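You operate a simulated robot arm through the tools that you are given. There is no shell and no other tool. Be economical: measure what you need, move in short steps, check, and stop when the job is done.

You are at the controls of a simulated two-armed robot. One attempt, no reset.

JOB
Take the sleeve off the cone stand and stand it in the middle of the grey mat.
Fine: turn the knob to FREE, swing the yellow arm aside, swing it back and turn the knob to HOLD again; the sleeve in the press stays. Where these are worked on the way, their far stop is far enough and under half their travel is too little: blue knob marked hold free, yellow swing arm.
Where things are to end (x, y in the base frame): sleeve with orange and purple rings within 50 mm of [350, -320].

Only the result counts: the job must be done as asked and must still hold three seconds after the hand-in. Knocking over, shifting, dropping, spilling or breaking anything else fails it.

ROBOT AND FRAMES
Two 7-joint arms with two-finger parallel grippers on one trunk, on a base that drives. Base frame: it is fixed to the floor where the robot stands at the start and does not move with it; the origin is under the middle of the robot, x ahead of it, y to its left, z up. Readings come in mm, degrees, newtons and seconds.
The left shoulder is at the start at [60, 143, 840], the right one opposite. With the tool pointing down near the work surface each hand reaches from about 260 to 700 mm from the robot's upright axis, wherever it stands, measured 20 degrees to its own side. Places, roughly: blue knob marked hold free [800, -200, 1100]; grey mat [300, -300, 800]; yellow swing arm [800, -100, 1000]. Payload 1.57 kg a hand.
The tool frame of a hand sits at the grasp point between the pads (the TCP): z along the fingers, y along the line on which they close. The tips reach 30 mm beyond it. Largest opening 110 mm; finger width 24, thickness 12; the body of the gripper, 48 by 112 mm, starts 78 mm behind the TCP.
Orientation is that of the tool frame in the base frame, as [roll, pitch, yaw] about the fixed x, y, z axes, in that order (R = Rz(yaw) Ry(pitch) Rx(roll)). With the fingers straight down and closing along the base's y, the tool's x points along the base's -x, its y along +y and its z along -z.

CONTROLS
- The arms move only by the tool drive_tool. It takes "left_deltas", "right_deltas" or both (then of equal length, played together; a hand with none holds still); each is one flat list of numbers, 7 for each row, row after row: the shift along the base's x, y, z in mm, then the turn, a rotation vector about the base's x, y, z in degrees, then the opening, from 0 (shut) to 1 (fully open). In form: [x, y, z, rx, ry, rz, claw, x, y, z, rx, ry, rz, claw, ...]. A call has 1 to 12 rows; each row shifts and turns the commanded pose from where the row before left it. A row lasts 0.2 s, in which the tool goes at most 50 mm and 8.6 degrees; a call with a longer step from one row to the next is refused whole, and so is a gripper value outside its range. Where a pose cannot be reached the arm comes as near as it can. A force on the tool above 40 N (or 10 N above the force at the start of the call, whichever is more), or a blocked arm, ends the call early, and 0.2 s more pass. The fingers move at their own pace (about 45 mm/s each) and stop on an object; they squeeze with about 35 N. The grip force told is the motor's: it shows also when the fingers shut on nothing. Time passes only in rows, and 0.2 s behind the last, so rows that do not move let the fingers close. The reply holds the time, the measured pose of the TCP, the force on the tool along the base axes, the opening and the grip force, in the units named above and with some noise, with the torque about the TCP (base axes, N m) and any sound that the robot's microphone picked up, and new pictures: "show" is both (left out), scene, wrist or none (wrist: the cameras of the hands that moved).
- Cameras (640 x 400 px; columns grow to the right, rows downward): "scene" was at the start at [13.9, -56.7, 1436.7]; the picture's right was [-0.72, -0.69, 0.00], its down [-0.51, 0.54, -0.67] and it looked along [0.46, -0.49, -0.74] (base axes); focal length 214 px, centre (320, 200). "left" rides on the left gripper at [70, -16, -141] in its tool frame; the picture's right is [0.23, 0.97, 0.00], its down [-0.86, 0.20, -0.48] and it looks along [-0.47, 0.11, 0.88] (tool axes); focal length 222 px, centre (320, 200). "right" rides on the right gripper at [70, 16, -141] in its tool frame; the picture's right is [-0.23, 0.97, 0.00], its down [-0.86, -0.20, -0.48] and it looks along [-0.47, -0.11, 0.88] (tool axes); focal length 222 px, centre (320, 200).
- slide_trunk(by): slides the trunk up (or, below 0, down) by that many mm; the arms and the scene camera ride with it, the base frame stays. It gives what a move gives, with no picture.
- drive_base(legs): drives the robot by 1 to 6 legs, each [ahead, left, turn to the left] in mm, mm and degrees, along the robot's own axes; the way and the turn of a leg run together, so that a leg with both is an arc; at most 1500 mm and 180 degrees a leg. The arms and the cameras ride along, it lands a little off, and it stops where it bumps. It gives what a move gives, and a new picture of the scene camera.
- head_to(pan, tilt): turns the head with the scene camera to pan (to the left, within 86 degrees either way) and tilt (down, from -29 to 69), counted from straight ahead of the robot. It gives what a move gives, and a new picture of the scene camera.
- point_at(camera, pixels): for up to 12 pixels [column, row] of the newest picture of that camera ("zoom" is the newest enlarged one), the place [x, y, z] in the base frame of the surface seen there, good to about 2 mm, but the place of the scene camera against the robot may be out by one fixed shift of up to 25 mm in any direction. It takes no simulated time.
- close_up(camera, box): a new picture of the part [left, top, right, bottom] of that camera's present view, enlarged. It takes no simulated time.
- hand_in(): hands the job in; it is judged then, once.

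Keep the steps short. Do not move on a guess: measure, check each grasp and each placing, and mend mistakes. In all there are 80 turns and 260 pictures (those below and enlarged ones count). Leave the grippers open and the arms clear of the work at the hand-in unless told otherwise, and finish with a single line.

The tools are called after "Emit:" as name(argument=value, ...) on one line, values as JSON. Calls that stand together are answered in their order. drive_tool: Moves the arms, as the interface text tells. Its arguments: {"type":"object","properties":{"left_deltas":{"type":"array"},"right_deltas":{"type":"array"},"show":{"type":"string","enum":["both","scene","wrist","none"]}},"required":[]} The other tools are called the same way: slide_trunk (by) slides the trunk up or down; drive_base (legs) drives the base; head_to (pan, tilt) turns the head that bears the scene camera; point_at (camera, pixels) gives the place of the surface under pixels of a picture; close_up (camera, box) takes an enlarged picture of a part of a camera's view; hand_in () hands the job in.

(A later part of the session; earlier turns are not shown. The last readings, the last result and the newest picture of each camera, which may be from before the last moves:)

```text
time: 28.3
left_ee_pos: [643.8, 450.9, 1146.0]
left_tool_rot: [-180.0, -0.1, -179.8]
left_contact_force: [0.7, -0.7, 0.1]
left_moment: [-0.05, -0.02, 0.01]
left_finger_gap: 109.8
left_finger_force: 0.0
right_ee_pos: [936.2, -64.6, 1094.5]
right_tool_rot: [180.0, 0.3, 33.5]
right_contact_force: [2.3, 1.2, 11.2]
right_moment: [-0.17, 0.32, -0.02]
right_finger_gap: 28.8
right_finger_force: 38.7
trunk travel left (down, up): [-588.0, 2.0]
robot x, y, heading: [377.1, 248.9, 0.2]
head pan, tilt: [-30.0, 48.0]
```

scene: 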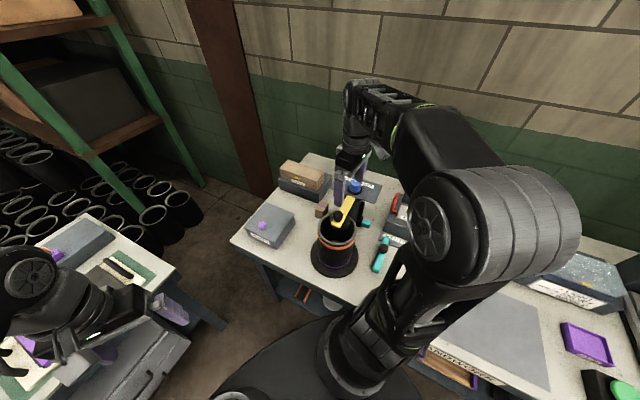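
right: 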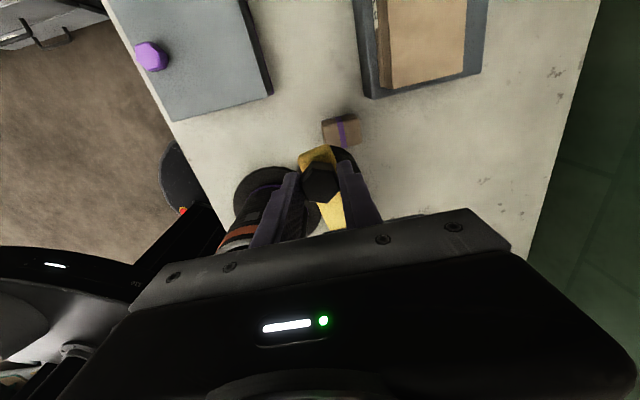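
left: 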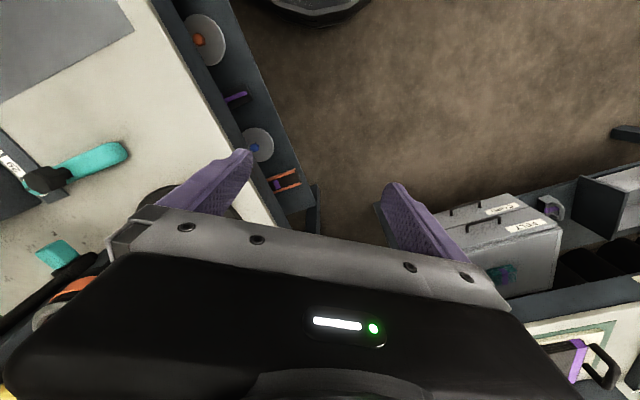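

The arm has swept 82° with no stop yet, so I'll continue.

Emit:
drive_tool(right_deltas=[14.5, -18, 0, 0, 0, -8, 0, 11, -19.5, 0, 0, 0, -8, 0, 0, 0, 0, 0, 0, 0, 0], show="wrist")

```text
time: 29.1
left_ee_pos: [642.0, 451.7, 1146.0]
left_tool_rot: [-180.0, 0.0, -179.9]
left_contact_force: [0.0, -0.8, 1.0]
left_moment: [0.0, 0.04, 0.05]
left_finger_gap: 109.9
left_finger_force: 0.1
right_ee_pos: [961.3, -103.2, 1094.2]
right_tool_rot: [-179.9, 0.1, 17.6]
right_contact_force: [-4.8, -0.9, 5.0]
right_moment: [-0.12, 0.54, -0.16]
right_finger_gap: 29.2
right_finger_force: 38.7
trunk travel left (down, up): [-588.0, 2.0]
robot x, y, heading: [372.9, 250.6, 0.0]
head pan, tilt: [-30.0, 48.0]
```

right: 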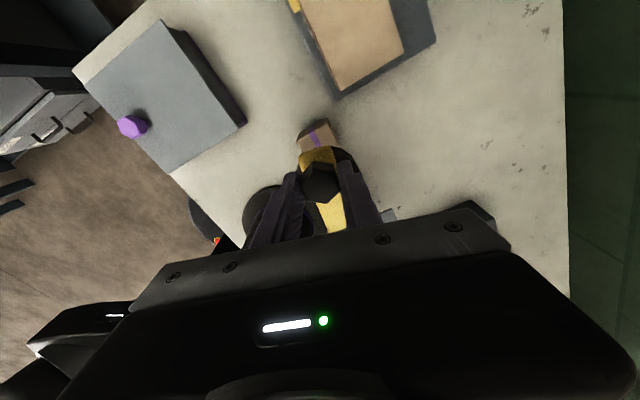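

The arm is still free at 99°. I'll take a few degrees more.

Emit:
drive_tool(right_deltas=[8, -20, 0, 0, 0, -8, 0, 4.5, -21, 0, 0, 0, -8, 0, 0, 0, 0, 0, 0, 0, 0], show="wrist")

```text
time: 29.9
left_ee_pos: [640.6, 451.0, 1147.6]
left_tool_rot: [-179.9, 0.1, -179.8]
left_contact_force: [-0.4, 0.2, -0.1]
left_moment: [0.03, 0.0, -0.01]
left_finger_gap: 110.1
left_finger_force: 0.0
right_ee_pos: [968.8, -118.3, 1093.2]
right_tool_rot: [-180.0, -0.1, 9.6]
right_contact_force: [-19.6, 10.3, 3.5]
right_moment: [0.22, 0.58, -0.23]
right_finger_gap: 29.2
right_finger_force: 38.9
right hand out of reach, approached as far as the arm can: row 2
trunk travel left (down, up): [-588.0, 2.0]
robot x, y, heading: [373.2, 250.0, 0.1]
head pan, tilt: [-30.0, 48.0]
```

right: 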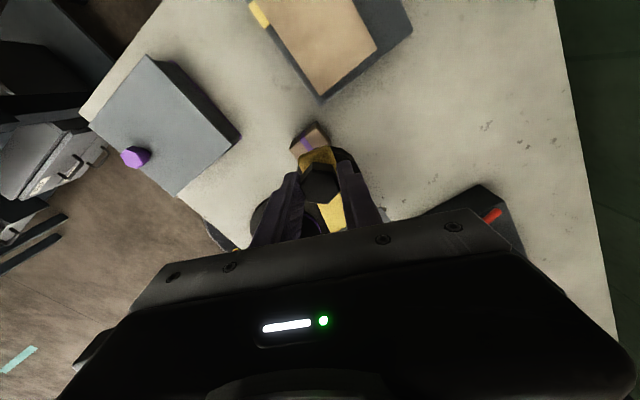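

The arm has swept about 106°, which is well past aside, and some resistance is showing. I'll release it and lift off.

Emit:
drive_tool(right_deltas=[0, 0, 0, 0, 0, 0, 0.6, 0, 0, 0, 0, 0, 0, 1, 0, 0, 0, 0, 0, 0, 1, 0, 0, 0, 0, 0, 0, 1, 0, 0, 25, 0, 0, 0, 1, 0, 0, 25, 0, 0, 0, 1, -35, 10, 0, 0, 0, 8, 1, -40, 20, 0, 0, 0, 8, 1, -40, 20, 0, 0, 0, 8, 1, -40, 20, 0, 0, 0, 8, 1], show="scene")

Emit:
close_up(camera="scene", box=[280, 120, 440, 290])

```text
time: 32.1
left_ee_pos: [641.8, 449.8, 1147.8]
left_tool_rot: [180.0, 0.2, -179.8]
left_contact_force: [-0.3, -0.2, -0.7]
left_moment: [0.02, -0.03, 0.02]
left_finger_gap: 110.1
left_finger_force: 0.0
right_ee_pos: [817.5, -49.9, 1091.8]
right_tool_rot: [179.9, -0.2, 41.8]
right_contact_force: [-0.1, 0.7, 0.3]
right_moment: [0.01, -0.03, 0.01]
right_finger_gap: 110.2
right_finger_force: 0.0
right hand out of reach, approached as far as the arm can: row 5, 6
trunk travel left (down, up): [-588.0, 2.0]
robot x, y, heading: [372.7, 251.4, 0.4]
head pan, tilt: [-30.0, 48.0]
```

scene: 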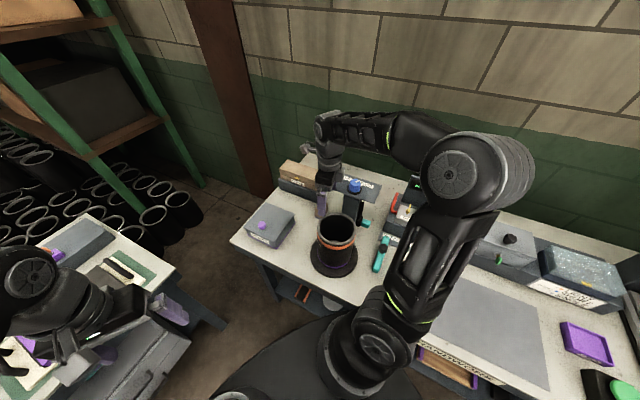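

```text
2.35 times, centred on (360, 205) of scene
```

zoom: 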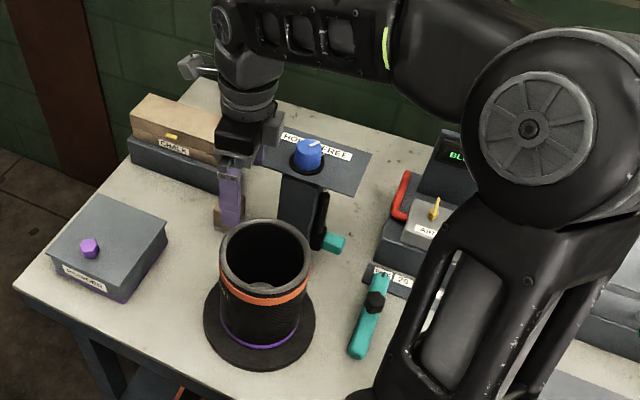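

The hand could not lift at full stretch and slid off the peg sideways instead. It met no force, the yellow arm stayed aside and the knob still shows FREE. Next I'll raise the hand and turn it back to near neutral yaw, over the near rim of the sleeve.

Emit:
drive_tool(right_deltas=[0, 0, 40, 0, 0, 0, 1, 0, 0, 30, 0, 0, 0, 1, -11, 6, 0, 0, 0, 8.5, 1, -11, 6, 0, 0, 0, 8.5, 1, -11, 6, 0, 0, 0, 8.5, 1, -11, 6, 0, 0, 0, 8.5, 1, -11, 6, 0, 0, 0, 8.5, 1, -11, 6, 0, 0, 0, 8.5, 1, -11, 6, 0, 0, 0, 8.5, 1, -11, 6, 0, 0, 0, 8.5, 1, -11, 6, 0, 0, 0, 8.5, 1, -11, 6, 0, 0, 0, 8.5, 1], show="none")

Emit:
drive_tool(right_deltas=[0, 0, 0, 0, 0, 8.5, 1, 0, 0, 0, 0, 0, 8.5, 1, 0, 0, 0, 0, 0, 8.5, 1, 0, 0, 0, 0, 0, 8.5, 1, 0, 0, 0, 0, 0, 8.5, 1, 0, 0, 0, 0, 0, 8.5, 1, 0, 0, 0, 0, 0, 8.5, 1, 0, 0, 0, 0, 0, 8.5, 1, 0, 0, 0, 0, 0, 8.5, 1, 0, 0, 0, 0, 0, 8.5, 1, 0, 0, 0, 0, 0, 0, 1], show="both")

```text
time: 34.7
left_ee_pos: [642.6, 450.9, 1147.5]
left_tool_rot: [179.9, -0.1, -179.7]
left_contact_force: [0.5, -0.3, -0.4]
left_moment: [-0.03, -0.01, -0.01]
left_finger_gap: 109.8
left_finger_force: 0.0
right_ee_pos: [703.7, 8.5, 1164.0]
right_tool_rot: [179.9, -0.1, 126.8]
right_contact_force: [0.4, 0.5, 0.5]
right_moment: [0.03, -0.05, 0.01]
right_finger_gap: 110.1
right_finger_force: 0.0
trunk travel left (down, up): [-588.0, 2.0]
robot x, y, heading: [374.6, 247.1, 0.2]
head pan, tilt: [-30.0, 48.0]
```

```text
time: 37.1
left_ee_pos: [643.4, 451.8, 1146.6]
left_tool_rot: [180.0, 0.0, -179.8]
left_contact_force: [-0.9, 0.0, 0.9]
left_moment: [-0.02, 0.0, 0.01]
left_finger_gap: 110.2
left_finger_force: 0.1
right_ee_pos: [703.4, 8.2, 1164.3]
right_tool_rot: [179.9, -0.1, -148.1]
right_contact_force: [0.0, -0.9, -0.1]
right_moment: [-0.01, 0.0, 0.01]
right_finger_gap: 109.7
right_finger_force: 0.0
trunk travel left (down, up): [-588.0, 2.0]
robot x, y, heading: [377.6, 248.8, 0.2]
head pan, tilt: [-30.0, 48.0]
```

scene: 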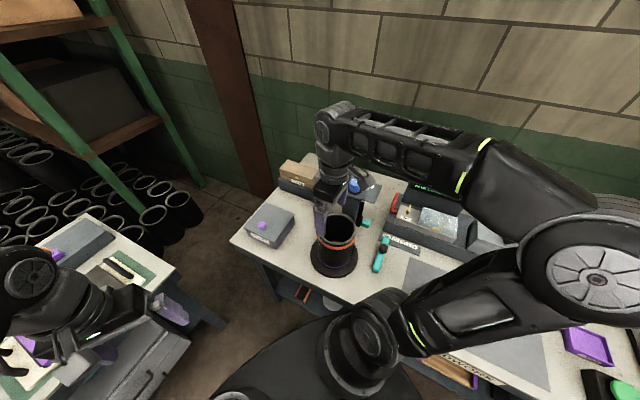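
right: 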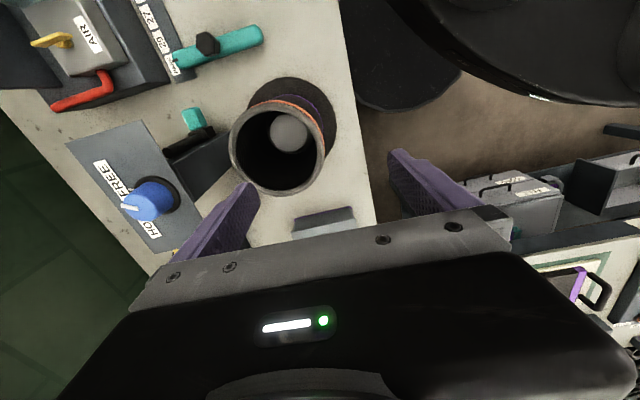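

The rim is clear now. I'll measure its inner and outer edges, and check the knob.

Emit:
close_up(camera="right", box=[80, 70, 360, 240])

```text
2.29 times, centred on (220, 155) of right
```

zoom: 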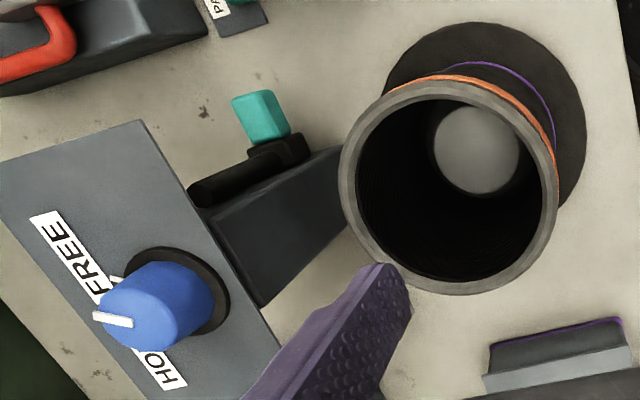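

Emit:
point_at(camera="zoom", pixels=[[342, 185], [357, 185], [556, 190], [541, 190], [450, 86], [448, 101], [452, 293], [452, 281], [380, 250], [515, 265], [525, 120], [375, 115]])

Emit:
point_at(camera="zoom", pixels=[[478, 150], [435, 150], [520, 150], [478, 108], [478, 192], [520, 75], [548, 140], [580, 130], [490, 25], [96, 316], [145, 322]])

```text
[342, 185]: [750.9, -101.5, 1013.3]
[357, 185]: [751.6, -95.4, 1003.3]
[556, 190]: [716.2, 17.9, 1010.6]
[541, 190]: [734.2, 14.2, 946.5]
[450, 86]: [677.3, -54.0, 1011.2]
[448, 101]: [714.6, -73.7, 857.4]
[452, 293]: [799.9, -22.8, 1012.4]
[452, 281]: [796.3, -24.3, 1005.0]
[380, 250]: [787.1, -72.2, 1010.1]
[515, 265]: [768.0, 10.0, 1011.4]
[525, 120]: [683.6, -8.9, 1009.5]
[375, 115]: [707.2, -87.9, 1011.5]
```

```text
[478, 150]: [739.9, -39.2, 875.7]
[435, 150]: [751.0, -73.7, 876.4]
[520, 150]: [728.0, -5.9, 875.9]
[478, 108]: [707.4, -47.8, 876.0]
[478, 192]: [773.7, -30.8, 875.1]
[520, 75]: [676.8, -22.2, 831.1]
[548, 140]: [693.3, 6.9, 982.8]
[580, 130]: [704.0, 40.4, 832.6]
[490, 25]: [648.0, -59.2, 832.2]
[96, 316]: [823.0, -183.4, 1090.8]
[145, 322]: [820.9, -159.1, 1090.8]
```

The rim centre is ≈(737.5,−38) with outer R≈63 and a wall of about 5 mm. I'll pinch the wall on the bench-front side at ≈(705,14), with the fingers straddling it, down to z≈990. I'll descend part way with a 55 mm opening and check.

Emit:
drive_tool(right_deltas=[1, 5.5, 0, 0, 0, 0, 0.5, 0, 0, -40, 0, 0, 0, 0.5, 0, 0, -40, 0, 0, 0, 0.5, 0, 0, -25, 0, 0, 0, 0.5, 0, 0, 0, 0, 0, 0, 0.5], show="both")

```text
time: 38.3
left_ee_pos: [643.2, 449.7, 1147.2]
left_tool_rot: [179.9, 0.0, -179.9]
left_contact_force: [-0.1, 0.5, -0.4]
left_moment: [0.02, 0.0, 0.01]
left_finger_gap: 110.0
left_finger_force: 0.0
right_ee_pos: [704.6, 14.9, 1056.3]
right_tool_rot: [180.0, -0.2, -148.4]
right_contact_force: [0.5, 0.7, 0.0]
right_moment: [0.02, -0.04, -0.02]
right_finger_gap: 55.2
right_finger_force: 0.1
trunk travel left (down, up): [-588.0, 2.0]
robot x, y, heading: [376.5, 245.4, 0.2]
head pan, tilt: [-30.0, 48.0]
```

scene: 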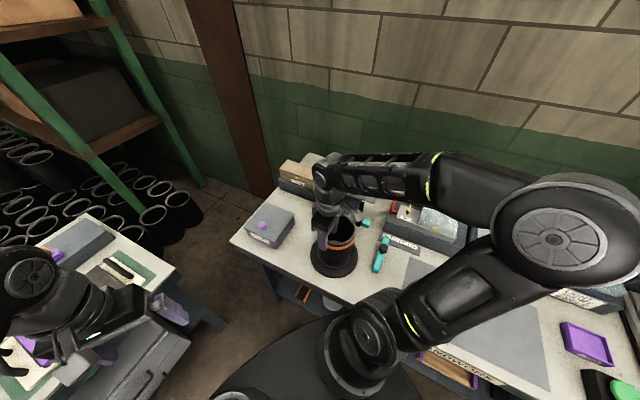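
right: 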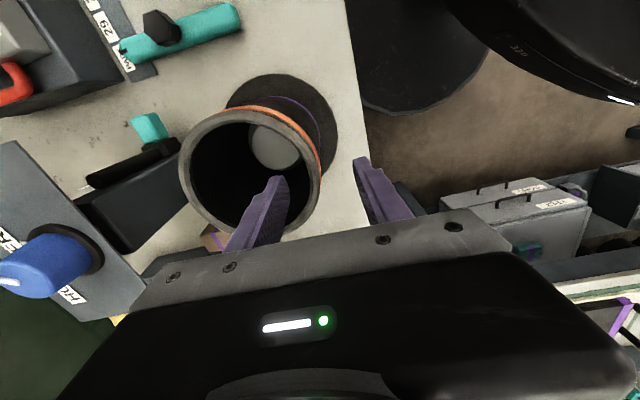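

The fingers straddle the rim wall: the left one is over the bore at (265,205) and the right one is outside at (375,185). I'll go down the last 66 mm.

Emit:
drive_tool(right_deltas=[0, 0, -25, 0, 0, 0, 0.5, 0, 0, -25, 0, 0, 0, 0.5, 0, 0, -16, 0, 0, 0, 0.5, 0, 0, 0, 0, 0, 0, 0.5], show="wrist")

```text
time: 39.3
left_ee_pos: [642.2, 450.3, 1147.3]
left_tool_rot: [180.0, 0.0, -179.9]
left_contact_force: [0.3, 0.1, -0.5]
left_moment: [-0.02, 0.0, -0.01]
left_finger_gap: 110.1
left_finger_force: 0.1
right_ee_pos: [705.2, 13.9, 992.5]
right_tool_rot: [179.8, -0.3, -148.3]
right_contact_force: [0.0, -0.2, -0.4]
right_moment: [0.0, 0.0, 0.01]
right_finger_gap: 55.2
right_finger_force: 0.0
trunk travel left (down, up): [-588.0, 2.0]
robot x, y, heading: [377.9, 247.9, 0.1]
head pan, tilt: [-30.0, 48.0]
```

right: 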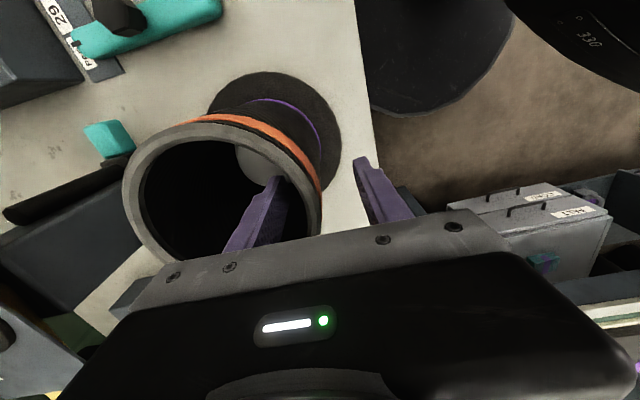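

I met no contact on the way down. Now I'll close on the wall.

Emit:
drive_tool(right_deltas=[0, 0, 0, 0, 0, 0, 0.3, 0, 0, 0, 0, 0, 0, 0.15, 0, 0, 0, 0, 0, 0, 0.05, 0, 0, 0, 0, 0, 0, 0, 0, 0, 0, 0, 0, 0, 0, 0, 0, 0, 0, 0, 0, 0, 0, 0, 0, 0, 0, 0, 0], show="wrist")

```text
time: 40.9
left_ee_pos: [643.9, 448.5, 1148.3]
left_tool_rot: [-179.9, 0.0, -179.8]
left_contact_force: [-0.2, 0.3, -0.9]
left_moment: [0.01, 0.03, -0.01]
left_finger_gap: 109.8
left_finger_force: 0.0
right_ee_pos: [707.1, 13.4, 994.0]
right_tool_rot: [179.8, -0.1, -148.4]
right_contact_force: [4.3, -7.0, 3.3]
right_moment: [-0.64, -0.48, -0.07]
right_finger_gap: 11.8
right_finger_force: 29.2
trunk travel left (down, up): [-588.0, 2.0]
robot x, y, heading: [375.6, 249.2, 0.2]
head pan, tilt: [-30.0, 48.0]
```

right: 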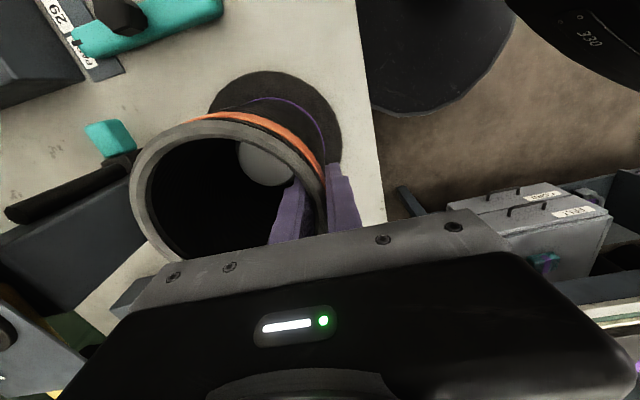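

The wall is held with a gap of 11.8 mm. I'll relax the side force a little and lift 20 mm as a test.

Emit:
drive_tool(right_deltas=[0.8, -1.2, 0, 0, 0, 0, 0, 0, 0, 5, 0, 0, 0, 0, 0, 0, 5, 0, 0, 0, 0, 0, 0, 10, 0, 0, 0, 0, 0, 0, 0, 0, 0, 0, 0], show="both")

Emit:
close_up(camera="scene", box=[280, 190, 400, 290])

```text
time: 42.1
left_ee_pos: [643.0, 451.2, 1147.1]
left_tool_rot: [-180.0, 0.0, -179.8]
left_contact_force: [0.2, -0.9, -0.8]
left_moment: [-0.01, -0.01, -0.01]
left_finger_gap: 110.1
left_finger_force: 0.1
right_ee_pos: [705.1, 13.8, 1015.2]
right_tool_rot: [179.9, -0.2, -148.3]
right_contact_force: [-2.7, 2.2, 1.2]
right_moment: [0.1, 0.0, 0.02]
right_finger_gap: 11.0
right_finger_force: 29.2
trunk travel left (down, up): [-588.0, 2.0]
robot x, y, heading: [376.0, 248.9, 0.1]
head pan, tilt: [-30.0, 48.0]
```

scene: 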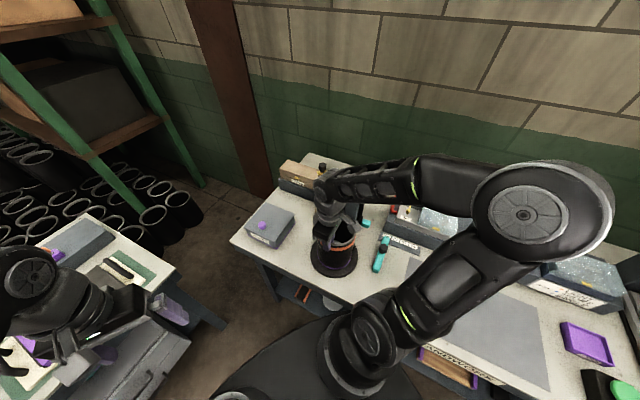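
right: 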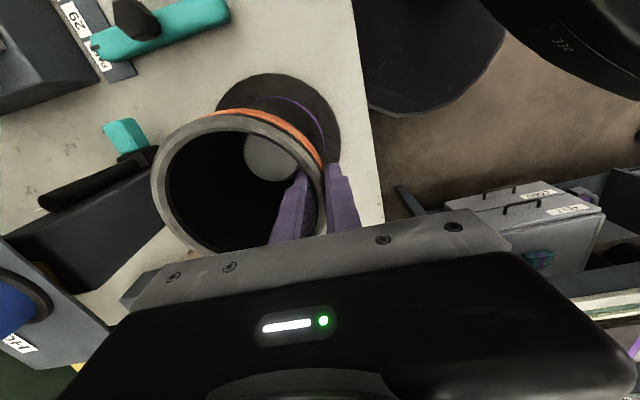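

```text
4.00 times, centred on (340, 240) of scene
```

zoom: 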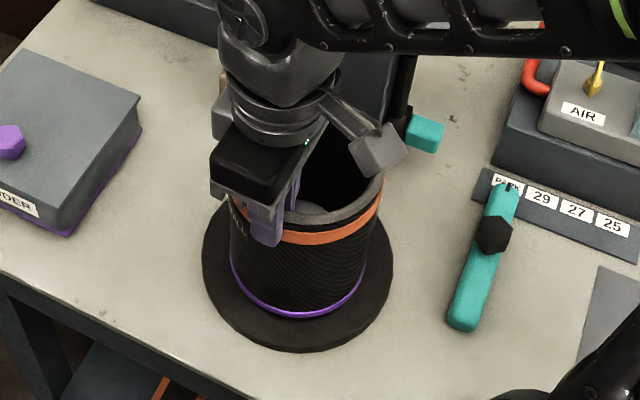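

I need to know whether the sleeve rose or the fingers slipped.

Emit:
point_at(camera="right", pixels=[[160, 190], [200, 118], [270, 125], [272, 150], [310, 165], [300, 105], [322, 120]])

Emit:
close_up(camera="right", box=[130, 60, 400, 250])

```text
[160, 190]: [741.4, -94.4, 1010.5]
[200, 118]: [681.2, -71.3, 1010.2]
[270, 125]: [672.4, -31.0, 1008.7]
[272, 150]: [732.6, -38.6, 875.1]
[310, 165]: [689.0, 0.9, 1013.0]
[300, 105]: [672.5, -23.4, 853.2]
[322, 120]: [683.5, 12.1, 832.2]
```

```text
2.11 times, centred on (265, 155) of right
```

zoom: 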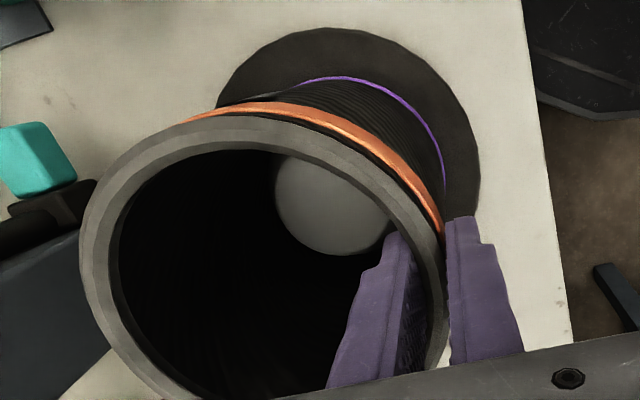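

The rim is still at 1010, so the fingers slid up the wall. I'll open, go deeper to z≈968, re-grip and then lift in small steps watching the force.

Emit:
drive_tool(right_deltas=[0, 0, 0, 0, 0, 0, 0.3, 0, 0, 0, 0, 0, 0, 0.4, 0, 0, -25, 0, 0, 0, 0.4, 0, 0, -22, 0, 0, 0, 0.4, 0, 0, 0, 0, 0, 0, 0.4], show="wrist")

Emit:
close_up(camera="right", box=[80, 60, 400, 250])

```text
time: 43.3
left_ee_pos: [643.5, 450.4, 1147.4]
left_tool_rot: [-180.0, -0.1, -179.8]
left_contact_force: [-0.7, 0.4, -0.6]
left_moment: [0.03, -0.02, -0.01]
left_finger_gap: 110.2
left_finger_force: 0.0
right_ee_pos: [704.9, 14.2, 968.1]
right_tool_rot: [179.9, -0.2, -148.3]
right_contact_force: [-0.6, 0.8, -0.3]
right_moment: [0.03, 0.02, -0.01]
right_finger_gap: 44.1
right_finger_force: 0.1
trunk travel left (down, up): [-588.0, 2.0]
robot x, y, heading: [375.5, 250.0, 0.1]
head pan, tilt: [-30.0, 48.0]
```

right: 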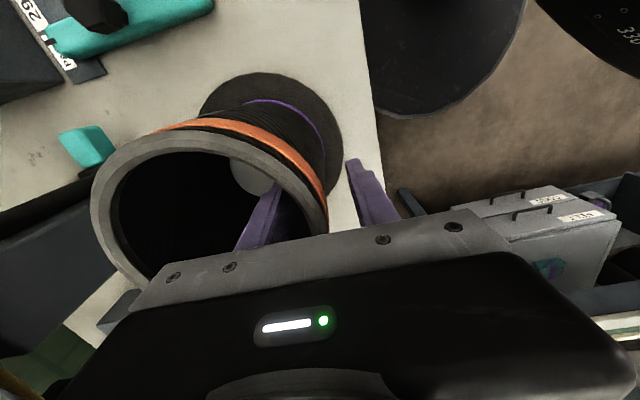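

```text
2.00 times, centred on (240, 155) of right
```

zoom: 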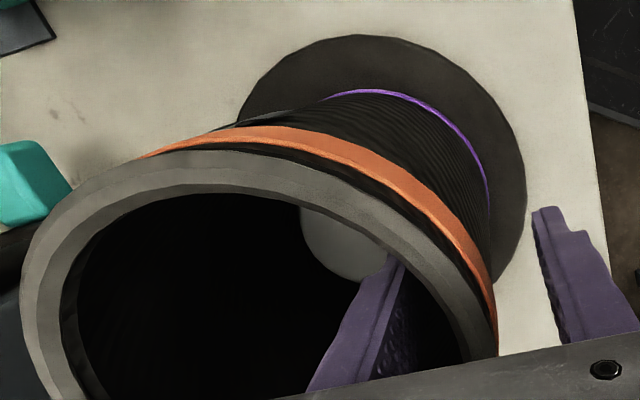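

Emit:
drive_tool(right_deltas=[0, 0, 0, 0, 0, 0, 0.2, 0, 0, 0, 0, 0, 0, 0.1, 0, 0, 0, 0, 0, 0, 0, 0, 0, 0, 0, 0, 0, 0, 0, 0, 0, 0, 0, 0, 0, 0, 0, 0, 0, 0, 0, 0, 0, 0, 0, 0, 0, 0, 0, 0, 0, 4, 0, 0, 0, 0, 0, 0, 0, 0, 0, 0, 0], show="wrist")

Emit:
drive_tool(right_deltas=[0, 0, 4, 0, 0, 0, 0, 0, 0, 0, 0, 0, 0, 0], show="none")

```text
time: 45.3
left_ee_pos: [643.3, 450.0, 1147.2]
left_tool_rot: [-179.9, 0.0, -179.9]
left_contact_force: [0.4, 0.1, 0.0]
left_moment: [0.01, 0.01, 0.02]
left_finger_gap: 109.8
left_finger_force: 0.0
right_ee_pos: [704.5, 13.3, 970.9]
right_tool_rot: [179.9, -0.2, -148.3]
right_contact_force: [-0.4, 0.1, -6.9]
right_moment: [0.33, 0.17, -0.03]
right_finger_gap: 11.7
right_finger_force: 28.4
trunk travel left (down, up): [-588.0, 2.0]
robot x, y, heading: [377.8, 249.6, 0.2]
head pan, tilt: [-30.0, 48.0]
```

right: 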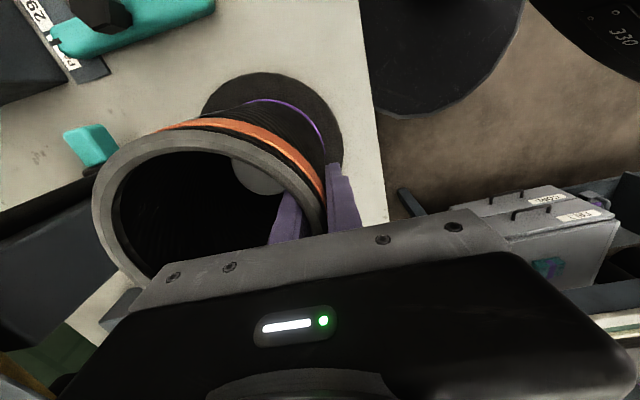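

```text
time: 45.9
left_ee_pos: [643.6, 450.8, 1146.5]
left_tool_rot: [180.0, 0.0, -179.8]
left_contact_force: [0.3, 0.1, 0.9]
left_moment: [-0.02, 0.0, 0.0]
left_finger_gap: 110.1
left_finger_force: 0.0
right_ee_pos: [706.3, 12.7, 975.7]
right_tool_rot: [179.9, -0.2, -148.3]
right_contact_force: [-0.7, 0.0, -5.7]
right_moment: [0.33, 0.2, 0.0]
right_finger_gap: 11.8
right_finger_force: 29.3
trunk travel left (down, up): [-588.0, 2.0]
robot x, y, heading: [375.4, 250.1, 0.3]
head pan, tilt: [-30.0, 48.0]
```

I read about 6 N down and 0.38 N m, which matches the sleeve's weight of about 0.6 kg hanging at its 61 mm offset. I'll lift a bit more and check the rim height.

Emit:
drive_tool(right_deltas=[0, 0, 4, 0, 0, 0, 0, 0, 0, 4, 0, 0, 0, 0, 0, 0, 4, 0, 0, 0, 0, 0, 0, 0, 0, 0, 0, 0], show="wrist")

Emit:
point_at(camera="right", pixels=[[103, 200], [130, 150], [200, 137], [270, 165], [300, 190]])

```text
time: 46.9
left_ee_pos: [643.9, 450.2, 1146.9]
left_tool_rot: [-180.0, 0.0, -179.7]
left_contact_force: [0.4, 0.0, -0.1]
left_moment: [0.0, -0.01, -0.02]
left_finger_gap: 110.0
left_finger_force: 0.1
right_ee_pos: [704.1, 11.2, 986.9]
right_tool_rot: [179.9, -0.1, -148.3]
right_contact_force: [-0.1, 0.4, -6.3]
right_moment: [0.36, 0.21, 0.0]
right_finger_gap: 11.5
right_finger_force: 29.0
trunk travel left (down, up): [-588.0, 2.0]
robot x, y, heading: [377.2, 250.8, 0.2]
head pan, tilt: [-30.0, 48.0]
```

right: 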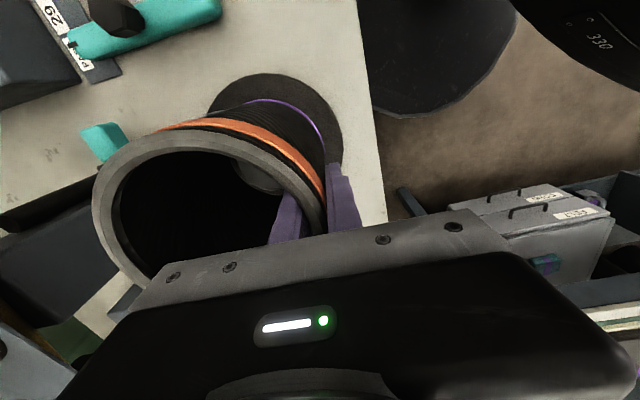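

```text
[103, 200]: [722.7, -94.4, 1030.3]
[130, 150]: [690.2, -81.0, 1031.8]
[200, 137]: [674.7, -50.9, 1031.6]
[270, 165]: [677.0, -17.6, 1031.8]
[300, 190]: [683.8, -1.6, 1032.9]
```

The sleeve is up 20 mm and level, with the rim at 1031. I'll keep lifting slowly.

Emit:
drive_tool(right_deltas=[0, 0, 5, 0, 0, 0, 0, 0, 0, 7, 0, 0, 0, 0, 0, 0, 8, 0, 0, 0, 0, 0, 0, 8, 0, 0, 0, 0, 0, 0, 8, 0, 0, 0, 0, 0, 0, 8, 0, 0, 0, 0, 0, 0, 8, 0, 0, 0, 0, 0, 0, 8, 0, 0, 0, 0, 0, 0, 8, 0, 0, 0, 0, 0, 0, 8, 0, 0, 0, 0, 0, 0, 8, 0, 0, 0, 0, 0, 0, 4, 0, 0, 0, 0], show="both")

Emit:
close_up(camera="scene", box=[280, 170, 420, 290])

Emit:
point_at(camera="scene", pixels=[[385, 246], [378, 265], [400, 245]])

```text
time: 49.5
left_ee_pos: [643.2, 450.2, 1146.2]
left_tool_rot: [-180.0, -0.1, -179.8]
left_contact_force: [0.4, -0.2, -0.3]
left_moment: [0.01, 0.0, 0.02]
left_finger_gap: 110.4
left_finger_force: 0.1
right_ee_pos: [704.3, 11.4, 1073.0]
right_tool_rot: [179.9, -0.2, -148.3]
right_contact_force: [-0.6, -0.2, -6.3]
right_moment: [0.33, 0.2, 0.01]
right_finger_gap: 11.7
right_finger_force: 29.4
trunk travel left (down, up): [-588.0, 2.0]
robot x, y, heading: [375.7, 250.7, 0.3]
head pan, tilt: [-30.0, 48.0]
```

scene: 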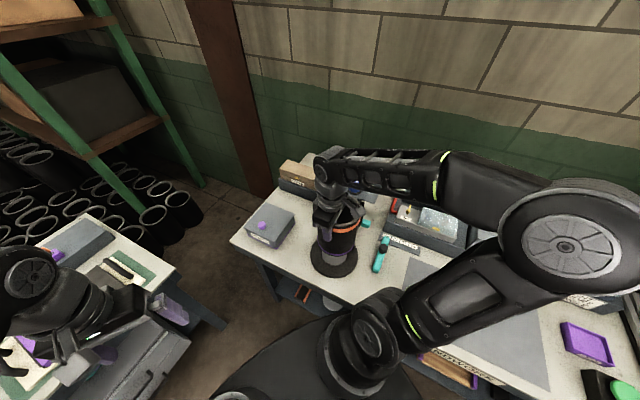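
right: 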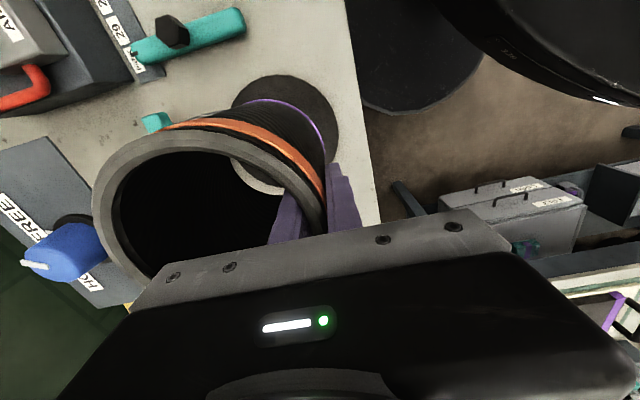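

```text
3.33 times, centred on (350, 230) of scene
```

zoom: 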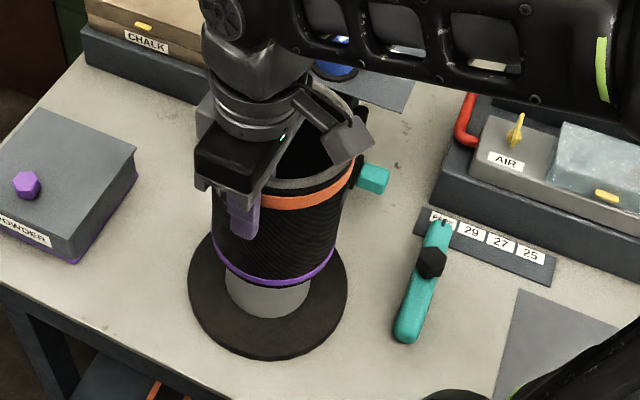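

```text
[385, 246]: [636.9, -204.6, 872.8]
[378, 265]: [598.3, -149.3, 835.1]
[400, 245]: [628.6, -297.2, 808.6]
```

The sleeve is clear of the cone. I'll swing it slowly toward the mat with the arm alone, turning the hand a little clockwise, and check partway.

Emit:
drive_tool(right_deltas=[-6, -5, 0, 0, 0, -1, 0, -12, -10, 0, 0, 0, -2.5, 0, -14, -12, 0, 0, 0, -2.6, 0, -14, -12, 0, 0, 0, -2.6, 0, -14, -12, 0, 0, 0, -2.6, 0, -14, -12, 0, 0, 0, -2.6, 0, -14, -12, 0, 0, 0, -2.6, 0, -14, -12, 0, 0, 0, -2.6, 0, -14, -12, 0, 0, 0, -2.6, 0, -14, -12, 0, 0, 0, -2.6, 0, -14, -12, 0, 0, 0, -2.6, 0, -8, -7, 0, 0, 0, -1.5, 0], show="both")

```text
time: 52.1
left_ee_pos: [642.4, 450.4, 1147.2]
left_tool_rot: [-180.0, 0.0, -179.7]
left_contact_force: [0.2, 0.3, -0.2]
left_moment: [-0.03, 0.02, 0.0]
left_finger_gap: 110.0
left_finger_force: 0.1
right_ee_pos: [551.9, -118.2, 1073.4]
right_tool_rot: [179.9, -0.2, -176.7]
right_contact_force: [-0.6, -0.1, -6.1]
right_moment: [0.39, 0.05, 0.0]
right_finger_gap: 11.9
right_finger_force: 28.8
trunk travel left (down, up): [-588.0, 2.0]
robot x, y, heading: [374.9, 251.0, 0.2]
head pan, tilt: [-30.0, 48.0]
```

scene: 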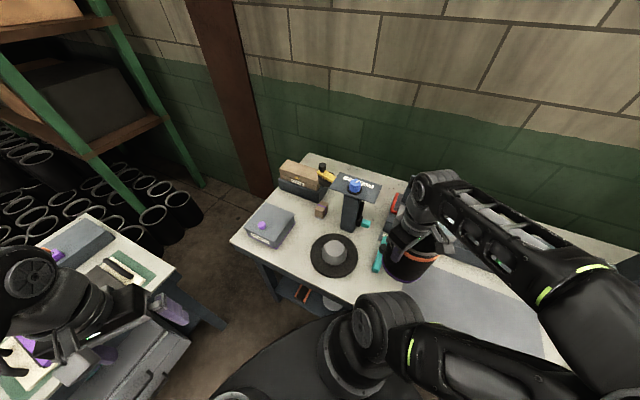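
right: 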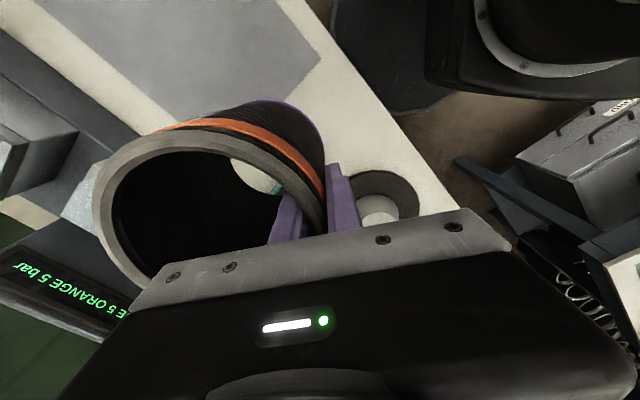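

The carry is stable at 6.1 N. I'll go on to above the mat.

Emit:
drive_tool(right_deltas=[-7, -6, 0, 0, 0, -2, 0, -15, -13, 0, 0, 0, -3, 0, -15, -13, 0, 0, 0, -3, 0, -15, -13, 0, 0, 0, -3, 0, -15, -13, 0, 0, 0, -3, 0, -15, -13, 0, 0, 0, -3, 0, -15, -13, 0, 0, 0, -3, 0, -15, -13, 0, 0, 0, -3, 0, -15, -13, 0, 0, 0, -3, 0, -15, -13, 0, 0, 0, -3, 0, -15, -13, 0, 0, 0, -3, 0, -14, -13, 0, 0, 0, -1, 0], show="both")

```text
time: 54.7
left_ee_pos: [643.4, 449.5, 1147.2]
left_tool_rot: [179.9, 0.0, -179.8]
left_contact_force: [0.4, -0.5, -0.4]
left_moment: [0.01, -0.02, -0.01]
left_finger_gap: 110.4
left_finger_force: 0.1
right_ee_pos: [382.1, -268.5, 1072.7]
right_tool_rot: [179.9, -0.3, 150.2]
right_contact_force: [-0.1, 0.2, -6.3]
right_moment: [0.37, -0.2, -0.02]
right_finger_gap: 11.7
right_finger_force: 29.7
trunk travel left (down, up): [-588.0, 2.0]
robot x, y, heading: [376.0, 248.0, 0.3]
head pan, tilt: [-30.0, 48.0]
```

scene: 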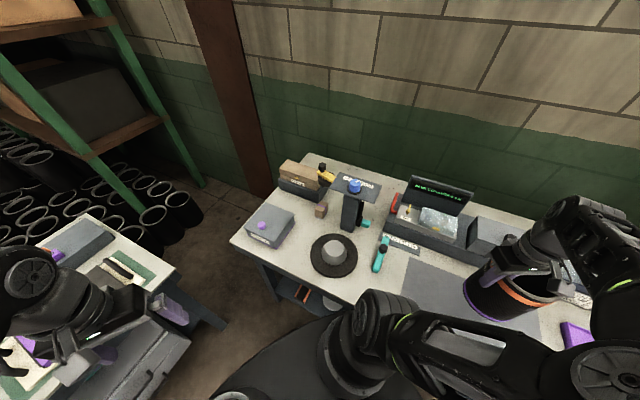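
right: 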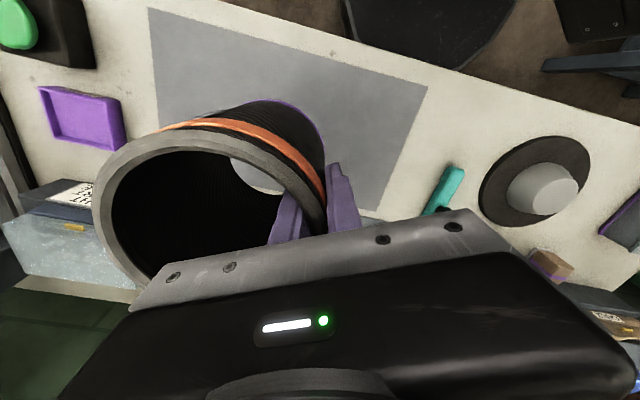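

Now I'll measure the rim, the mat and the purple bottom ring.

Emit:
point_at(camera="right", pixels=[[96, 205], [140, 145], [200, 132], [300, 185], [325, 225], [112, 205], [318, 120], [290, 103], [147, 10], [427, 87], [384, 208], [250, 75]])

Emit:
point_at(camera="scene", pixels=[[468, 295], [490, 318], [500, 318], [485, 316], [450, 290]])

Emit:
close_up(camera="scene", box=[400, 200, 640, 350])

```text
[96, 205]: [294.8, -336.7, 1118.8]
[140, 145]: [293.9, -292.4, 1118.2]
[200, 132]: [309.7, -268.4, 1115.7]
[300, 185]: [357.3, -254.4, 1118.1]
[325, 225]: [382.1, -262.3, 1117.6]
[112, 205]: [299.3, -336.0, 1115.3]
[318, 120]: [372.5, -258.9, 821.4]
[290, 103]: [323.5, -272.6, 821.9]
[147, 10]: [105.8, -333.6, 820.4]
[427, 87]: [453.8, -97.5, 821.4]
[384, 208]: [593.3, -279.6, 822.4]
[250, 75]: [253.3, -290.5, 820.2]
```

```text
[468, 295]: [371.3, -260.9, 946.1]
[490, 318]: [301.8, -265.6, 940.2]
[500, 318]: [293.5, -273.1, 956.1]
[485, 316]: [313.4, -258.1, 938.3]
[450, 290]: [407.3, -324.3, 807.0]
```

```text
2.67 times, centred on (520, 275) of scene
```

zoom: 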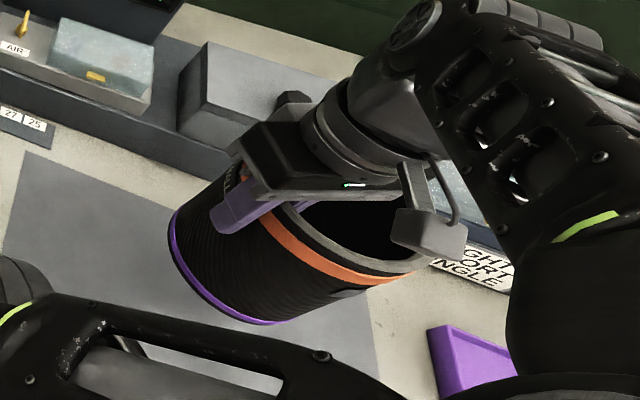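

The sleeve centre is ≈(352,−316) and the mat top is at 821.5. The bottom is about 120–130 mm above the mat. I'll lower 100 mm smoothly.

Emit:
drive_tool(right_deltas=[0, 0, -5, 0, 0, 0, 0, 0, 0, -10, 0, 0, 0, 0, 0, 0, -10, 0, 0, 0, 0, 0, 0, -10, 0, 0, 0, 0, 0, 0, -10, 0, 0, 0, 0, 0, 0, -10, 0, 0, 0, 0, 0, 0, -10, 0, 0, 0, 0, 0, 0, -10, 0, 0, 0, 0, 0, 0, -10, 0, 0, 0, 0, 0, 0, -10, 0, 0, 0, 0, 0, 0, -5, 0, 0, 0, 0], show="both")

Emit:
close_up(camera="scene", box=[400, 200, 640, 350])

```text
time: 57.1
left_ee_pos: [643.4, 450.2, 1147.0]
left_tool_rot: [-180.0, 0.1, -179.8]
left_contact_force: [0.1, 0.3, -0.7]
left_moment: [0.01, -0.02, 0.04]
left_finger_gap: 109.9
left_finger_force: 0.1
right_ee_pos: [382.5, -267.4, 973.9]
right_tool_rot: [179.8, 0.0, 150.2]
right_contact_force: [0.2, -0.8, -6.5]
right_moment: [0.33, -0.22, 0.05]
right_finger_gap: 11.7
right_finger_force: 28.7
trunk travel left (down, up): [-588.0, 2.0]
robot x, y, heading: [374.6, 248.6, 0.1]
head pan, tilt: [-30.0, 48.0]
```

scene: 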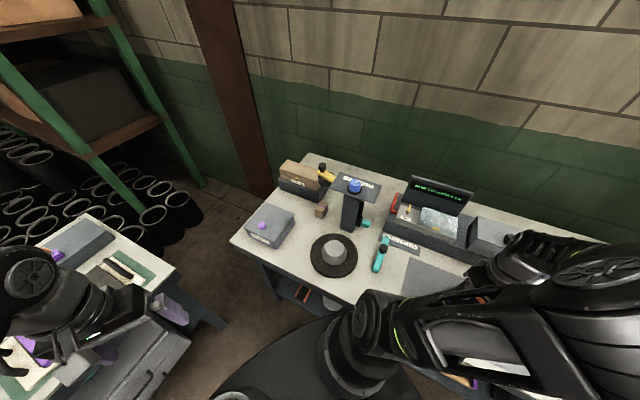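
right: 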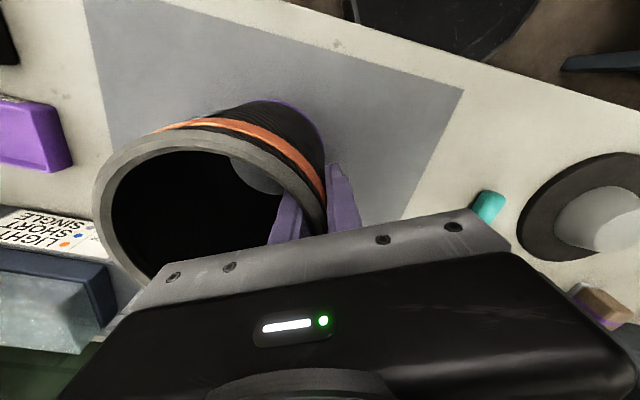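

```text
2.67 times, centred on (520, 275) of scene
```

zoom: 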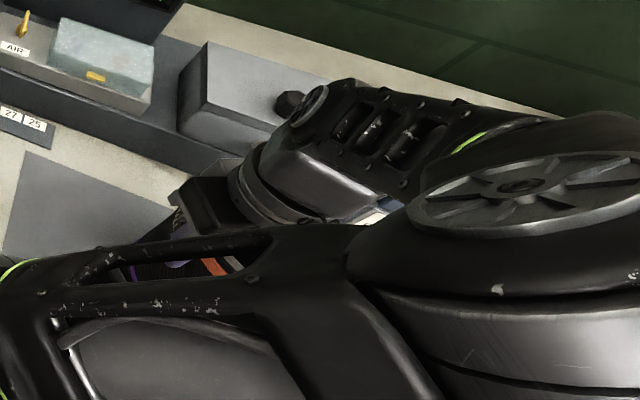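

I'll lower in small steps and watch the force.

Emit:
drive_tool(right_deltas=[0, 0, -5, 0, 0, 0, 0, 0, 0, -5, 0, 0, 0, 0, 0, 0, -4, 0, 0, 0, 0], show="none")

Emit:
point_at(camera="right", pixels=[[318, 120], [326, 150], [290, 98], [325, 130], [270, 175]])

Emit:
close_up(camera="right", box=[180, 60, 420, 230])

```text
time: 57.9
left_ee_pos: [642.3, 450.0, 1147.2]
left_tool_rot: [-180.0, -0.1, -179.9]
left_contact_force: [-0.2, 0.1, -0.1]
left_moment: [0.0, -0.01, 0.01]
left_finger_gap: 109.9
left_finger_force: 0.2
right_ee_pos: [382.3, -265.4, 960.8]
right_tool_rot: [179.9, -0.2, 150.3]
right_contact_force: [0.5, 0.6, -5.9]
right_moment: [0.35, -0.2, 0.05]
right_finger_gap: 11.4
right_finger_force: 28.9
trunk travel left (down, up): [-588.0, 2.0]
robot x, y, heading: [374.0, 249.8, 0.3]
head pan, tilt: [-30.0, 48.0]
```

```text
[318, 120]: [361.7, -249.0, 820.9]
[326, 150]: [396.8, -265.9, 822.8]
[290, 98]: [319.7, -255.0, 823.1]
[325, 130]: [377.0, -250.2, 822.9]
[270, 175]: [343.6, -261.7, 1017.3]
```

```text
2.35 times, centred on (300, 145) of right
```

zoom: 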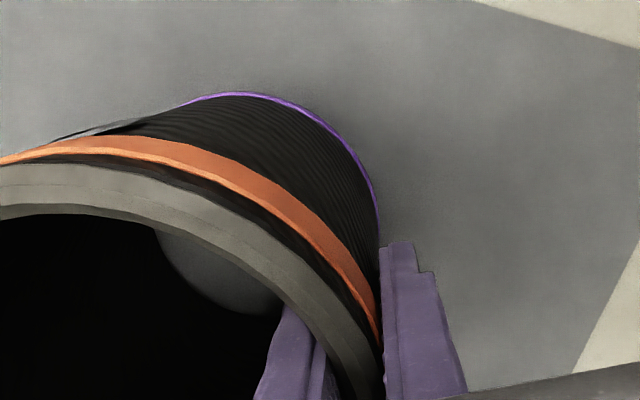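

Emit:
point_at(camera="zoom", pixels=[[300, 108], [285, 99], [345, 150], [355, 168], [130, 180]])

Emit:
drive_tool(right_deltas=[0, 0, -3, 0, 0, 0, 0, 0, 0, -3, 0, 0, 0, 0], show="none")

```text
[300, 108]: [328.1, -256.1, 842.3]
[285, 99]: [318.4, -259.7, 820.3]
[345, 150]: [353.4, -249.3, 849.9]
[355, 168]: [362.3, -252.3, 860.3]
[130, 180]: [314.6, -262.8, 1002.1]
```

```text
time: 58.5
left_ee_pos: [641.5, 450.3, 1147.8]
left_tool_rot: [180.0, 0.0, -179.8]
left_contact_force: [-0.2, 0.4, 0.7]
left_moment: [0.0, 0.0, -0.01]
left_finger_gap: 109.9
left_finger_force: 0.0
right_ee_pos: [381.1, -266.3, 954.4]
right_tool_rot: [-179.9, -0.2, 150.3]
right_contact_force: [1.7, 2.7, 7.0]
right_moment: [-0.52, 0.33, -0.07]
right_finger_gap: 11.5
right_finger_force: 29.4
trunk travel left (down, up): [-588.0, 2.0]
robot x, y, heading: [379.2, 253.2, -0.1]
head pan, tilt: [-30.0, 48.0]
```

Contact: the force went from −6 to +7 N at z≈954. I'll back off 1 mm and open gently, first by a small amount.

Emit:
drive_tool(right_deltas=[0, 0, 1, 0, 0, 0, 0, 0, 0, 0, 0, 0, 0, 0.15, 0, 0, 0, 0, 0, 0, 0.3, 0, 0, 0, 0, 0, 0, 0.4, 0, 0, 0, 0, 0, 0, 0.4, 0, 0, 0, 0, 0, 0, 0.4], show="wrist")

Emit:
point_at(camera="right", pixels=[[96, 205], [140, 145], [200, 132], [270, 165], [300, 190]])

```text
time: 59.9
left_ee_pos: [642.6, 450.5, 1146.8]
left_tool_rot: [180.0, 0.0, -179.8]
left_contact_force: [-0.1, 0.6, 0.7]
left_moment: [-0.01, 0.01, 0.0]
left_finger_gap: 109.9
left_finger_force: 0.1
right_ee_pos: [381.0, -265.5, 954.2]
right_tool_rot: [179.8, -0.1, 150.2]
right_contact_force: [0.3, 0.7, -0.9]
right_moment: [0.0, -0.02, 0.02]
right_finger_gap: 43.8
right_finger_force: 0.1
trunk travel left (down, up): [-588.0, 2.0]
robot x, y, heading: [376.9, 252.9, 0.2]
head pan, tilt: [-30.0, 48.0]
```

right: 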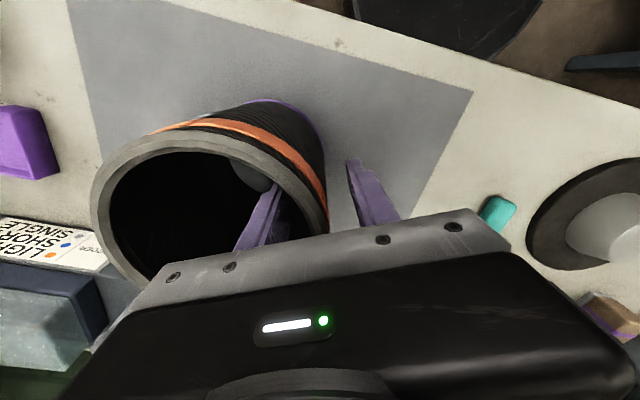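

```text
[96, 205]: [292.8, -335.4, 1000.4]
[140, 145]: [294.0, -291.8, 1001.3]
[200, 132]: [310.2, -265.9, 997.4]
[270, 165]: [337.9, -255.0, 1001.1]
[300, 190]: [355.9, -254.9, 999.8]
```

The sleeve stands level at z≈1000 and the fingers are free. I'll lift straight out and check.

Emit:
drive_tool(right_deltas=[0, 0, 15, 0, 0, 0, 0.4, 0, 0, 20, 0, 0, 0, 0.4, 0, 0, 25, 0, 0, 0, 0.4, 0, 0, 30, 0, 0, 0, 0.4, 0, 0, 35, 0, 0, 0, 0.4, 0, 0, 40, 0, 0, 0, 0.4, 0, 0, 40, 0, 0, 0, 0.6, 0, 0, 0, 0, 0, 0, 1], show="both")

```text
time: 61.7
left_ee_pos: [642.2, 450.7, 1146.4]
left_tool_rot: [-180.0, -0.1, -179.8]
left_contact_force: [0.3, -1.2, -0.4]
left_moment: [-0.05, -0.02, 0.0]
left_finger_gap: 109.8
left_finger_force: 0.0
right_ee_pos: [382.6, -266.7, 1161.8]
right_tool_rot: [179.8, 0.0, 150.4]
right_contact_force: [-0.1, -0.6, -0.2]
right_moment: [0.0, 0.03, 0.01]
right_finger_gap: 94.3
right_finger_force: 0.0
trunk travel left (down, up): [-588.0, 2.0]
robot x, y, heading: [376.1, 250.5, 0.2]
head pan, tilt: [-30.0, 48.0]
```

scene: 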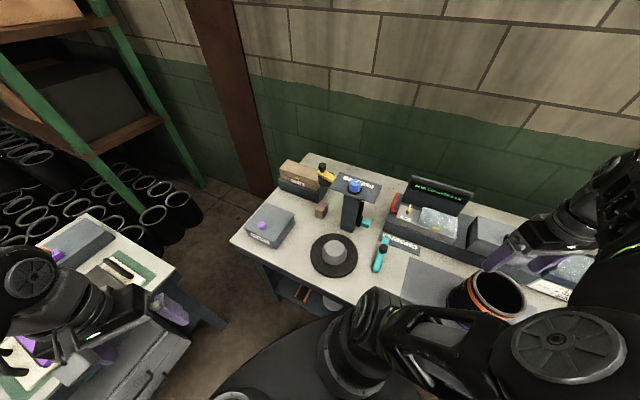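
right: 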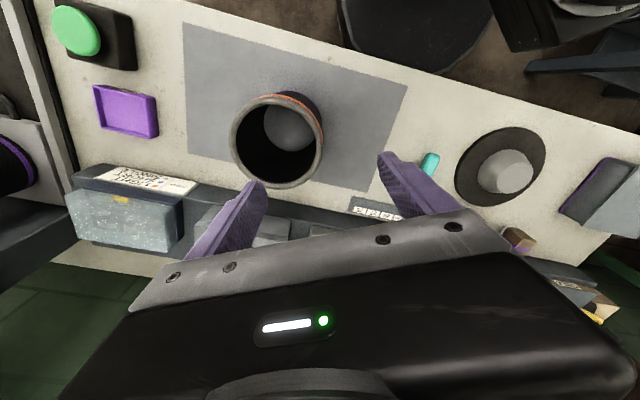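

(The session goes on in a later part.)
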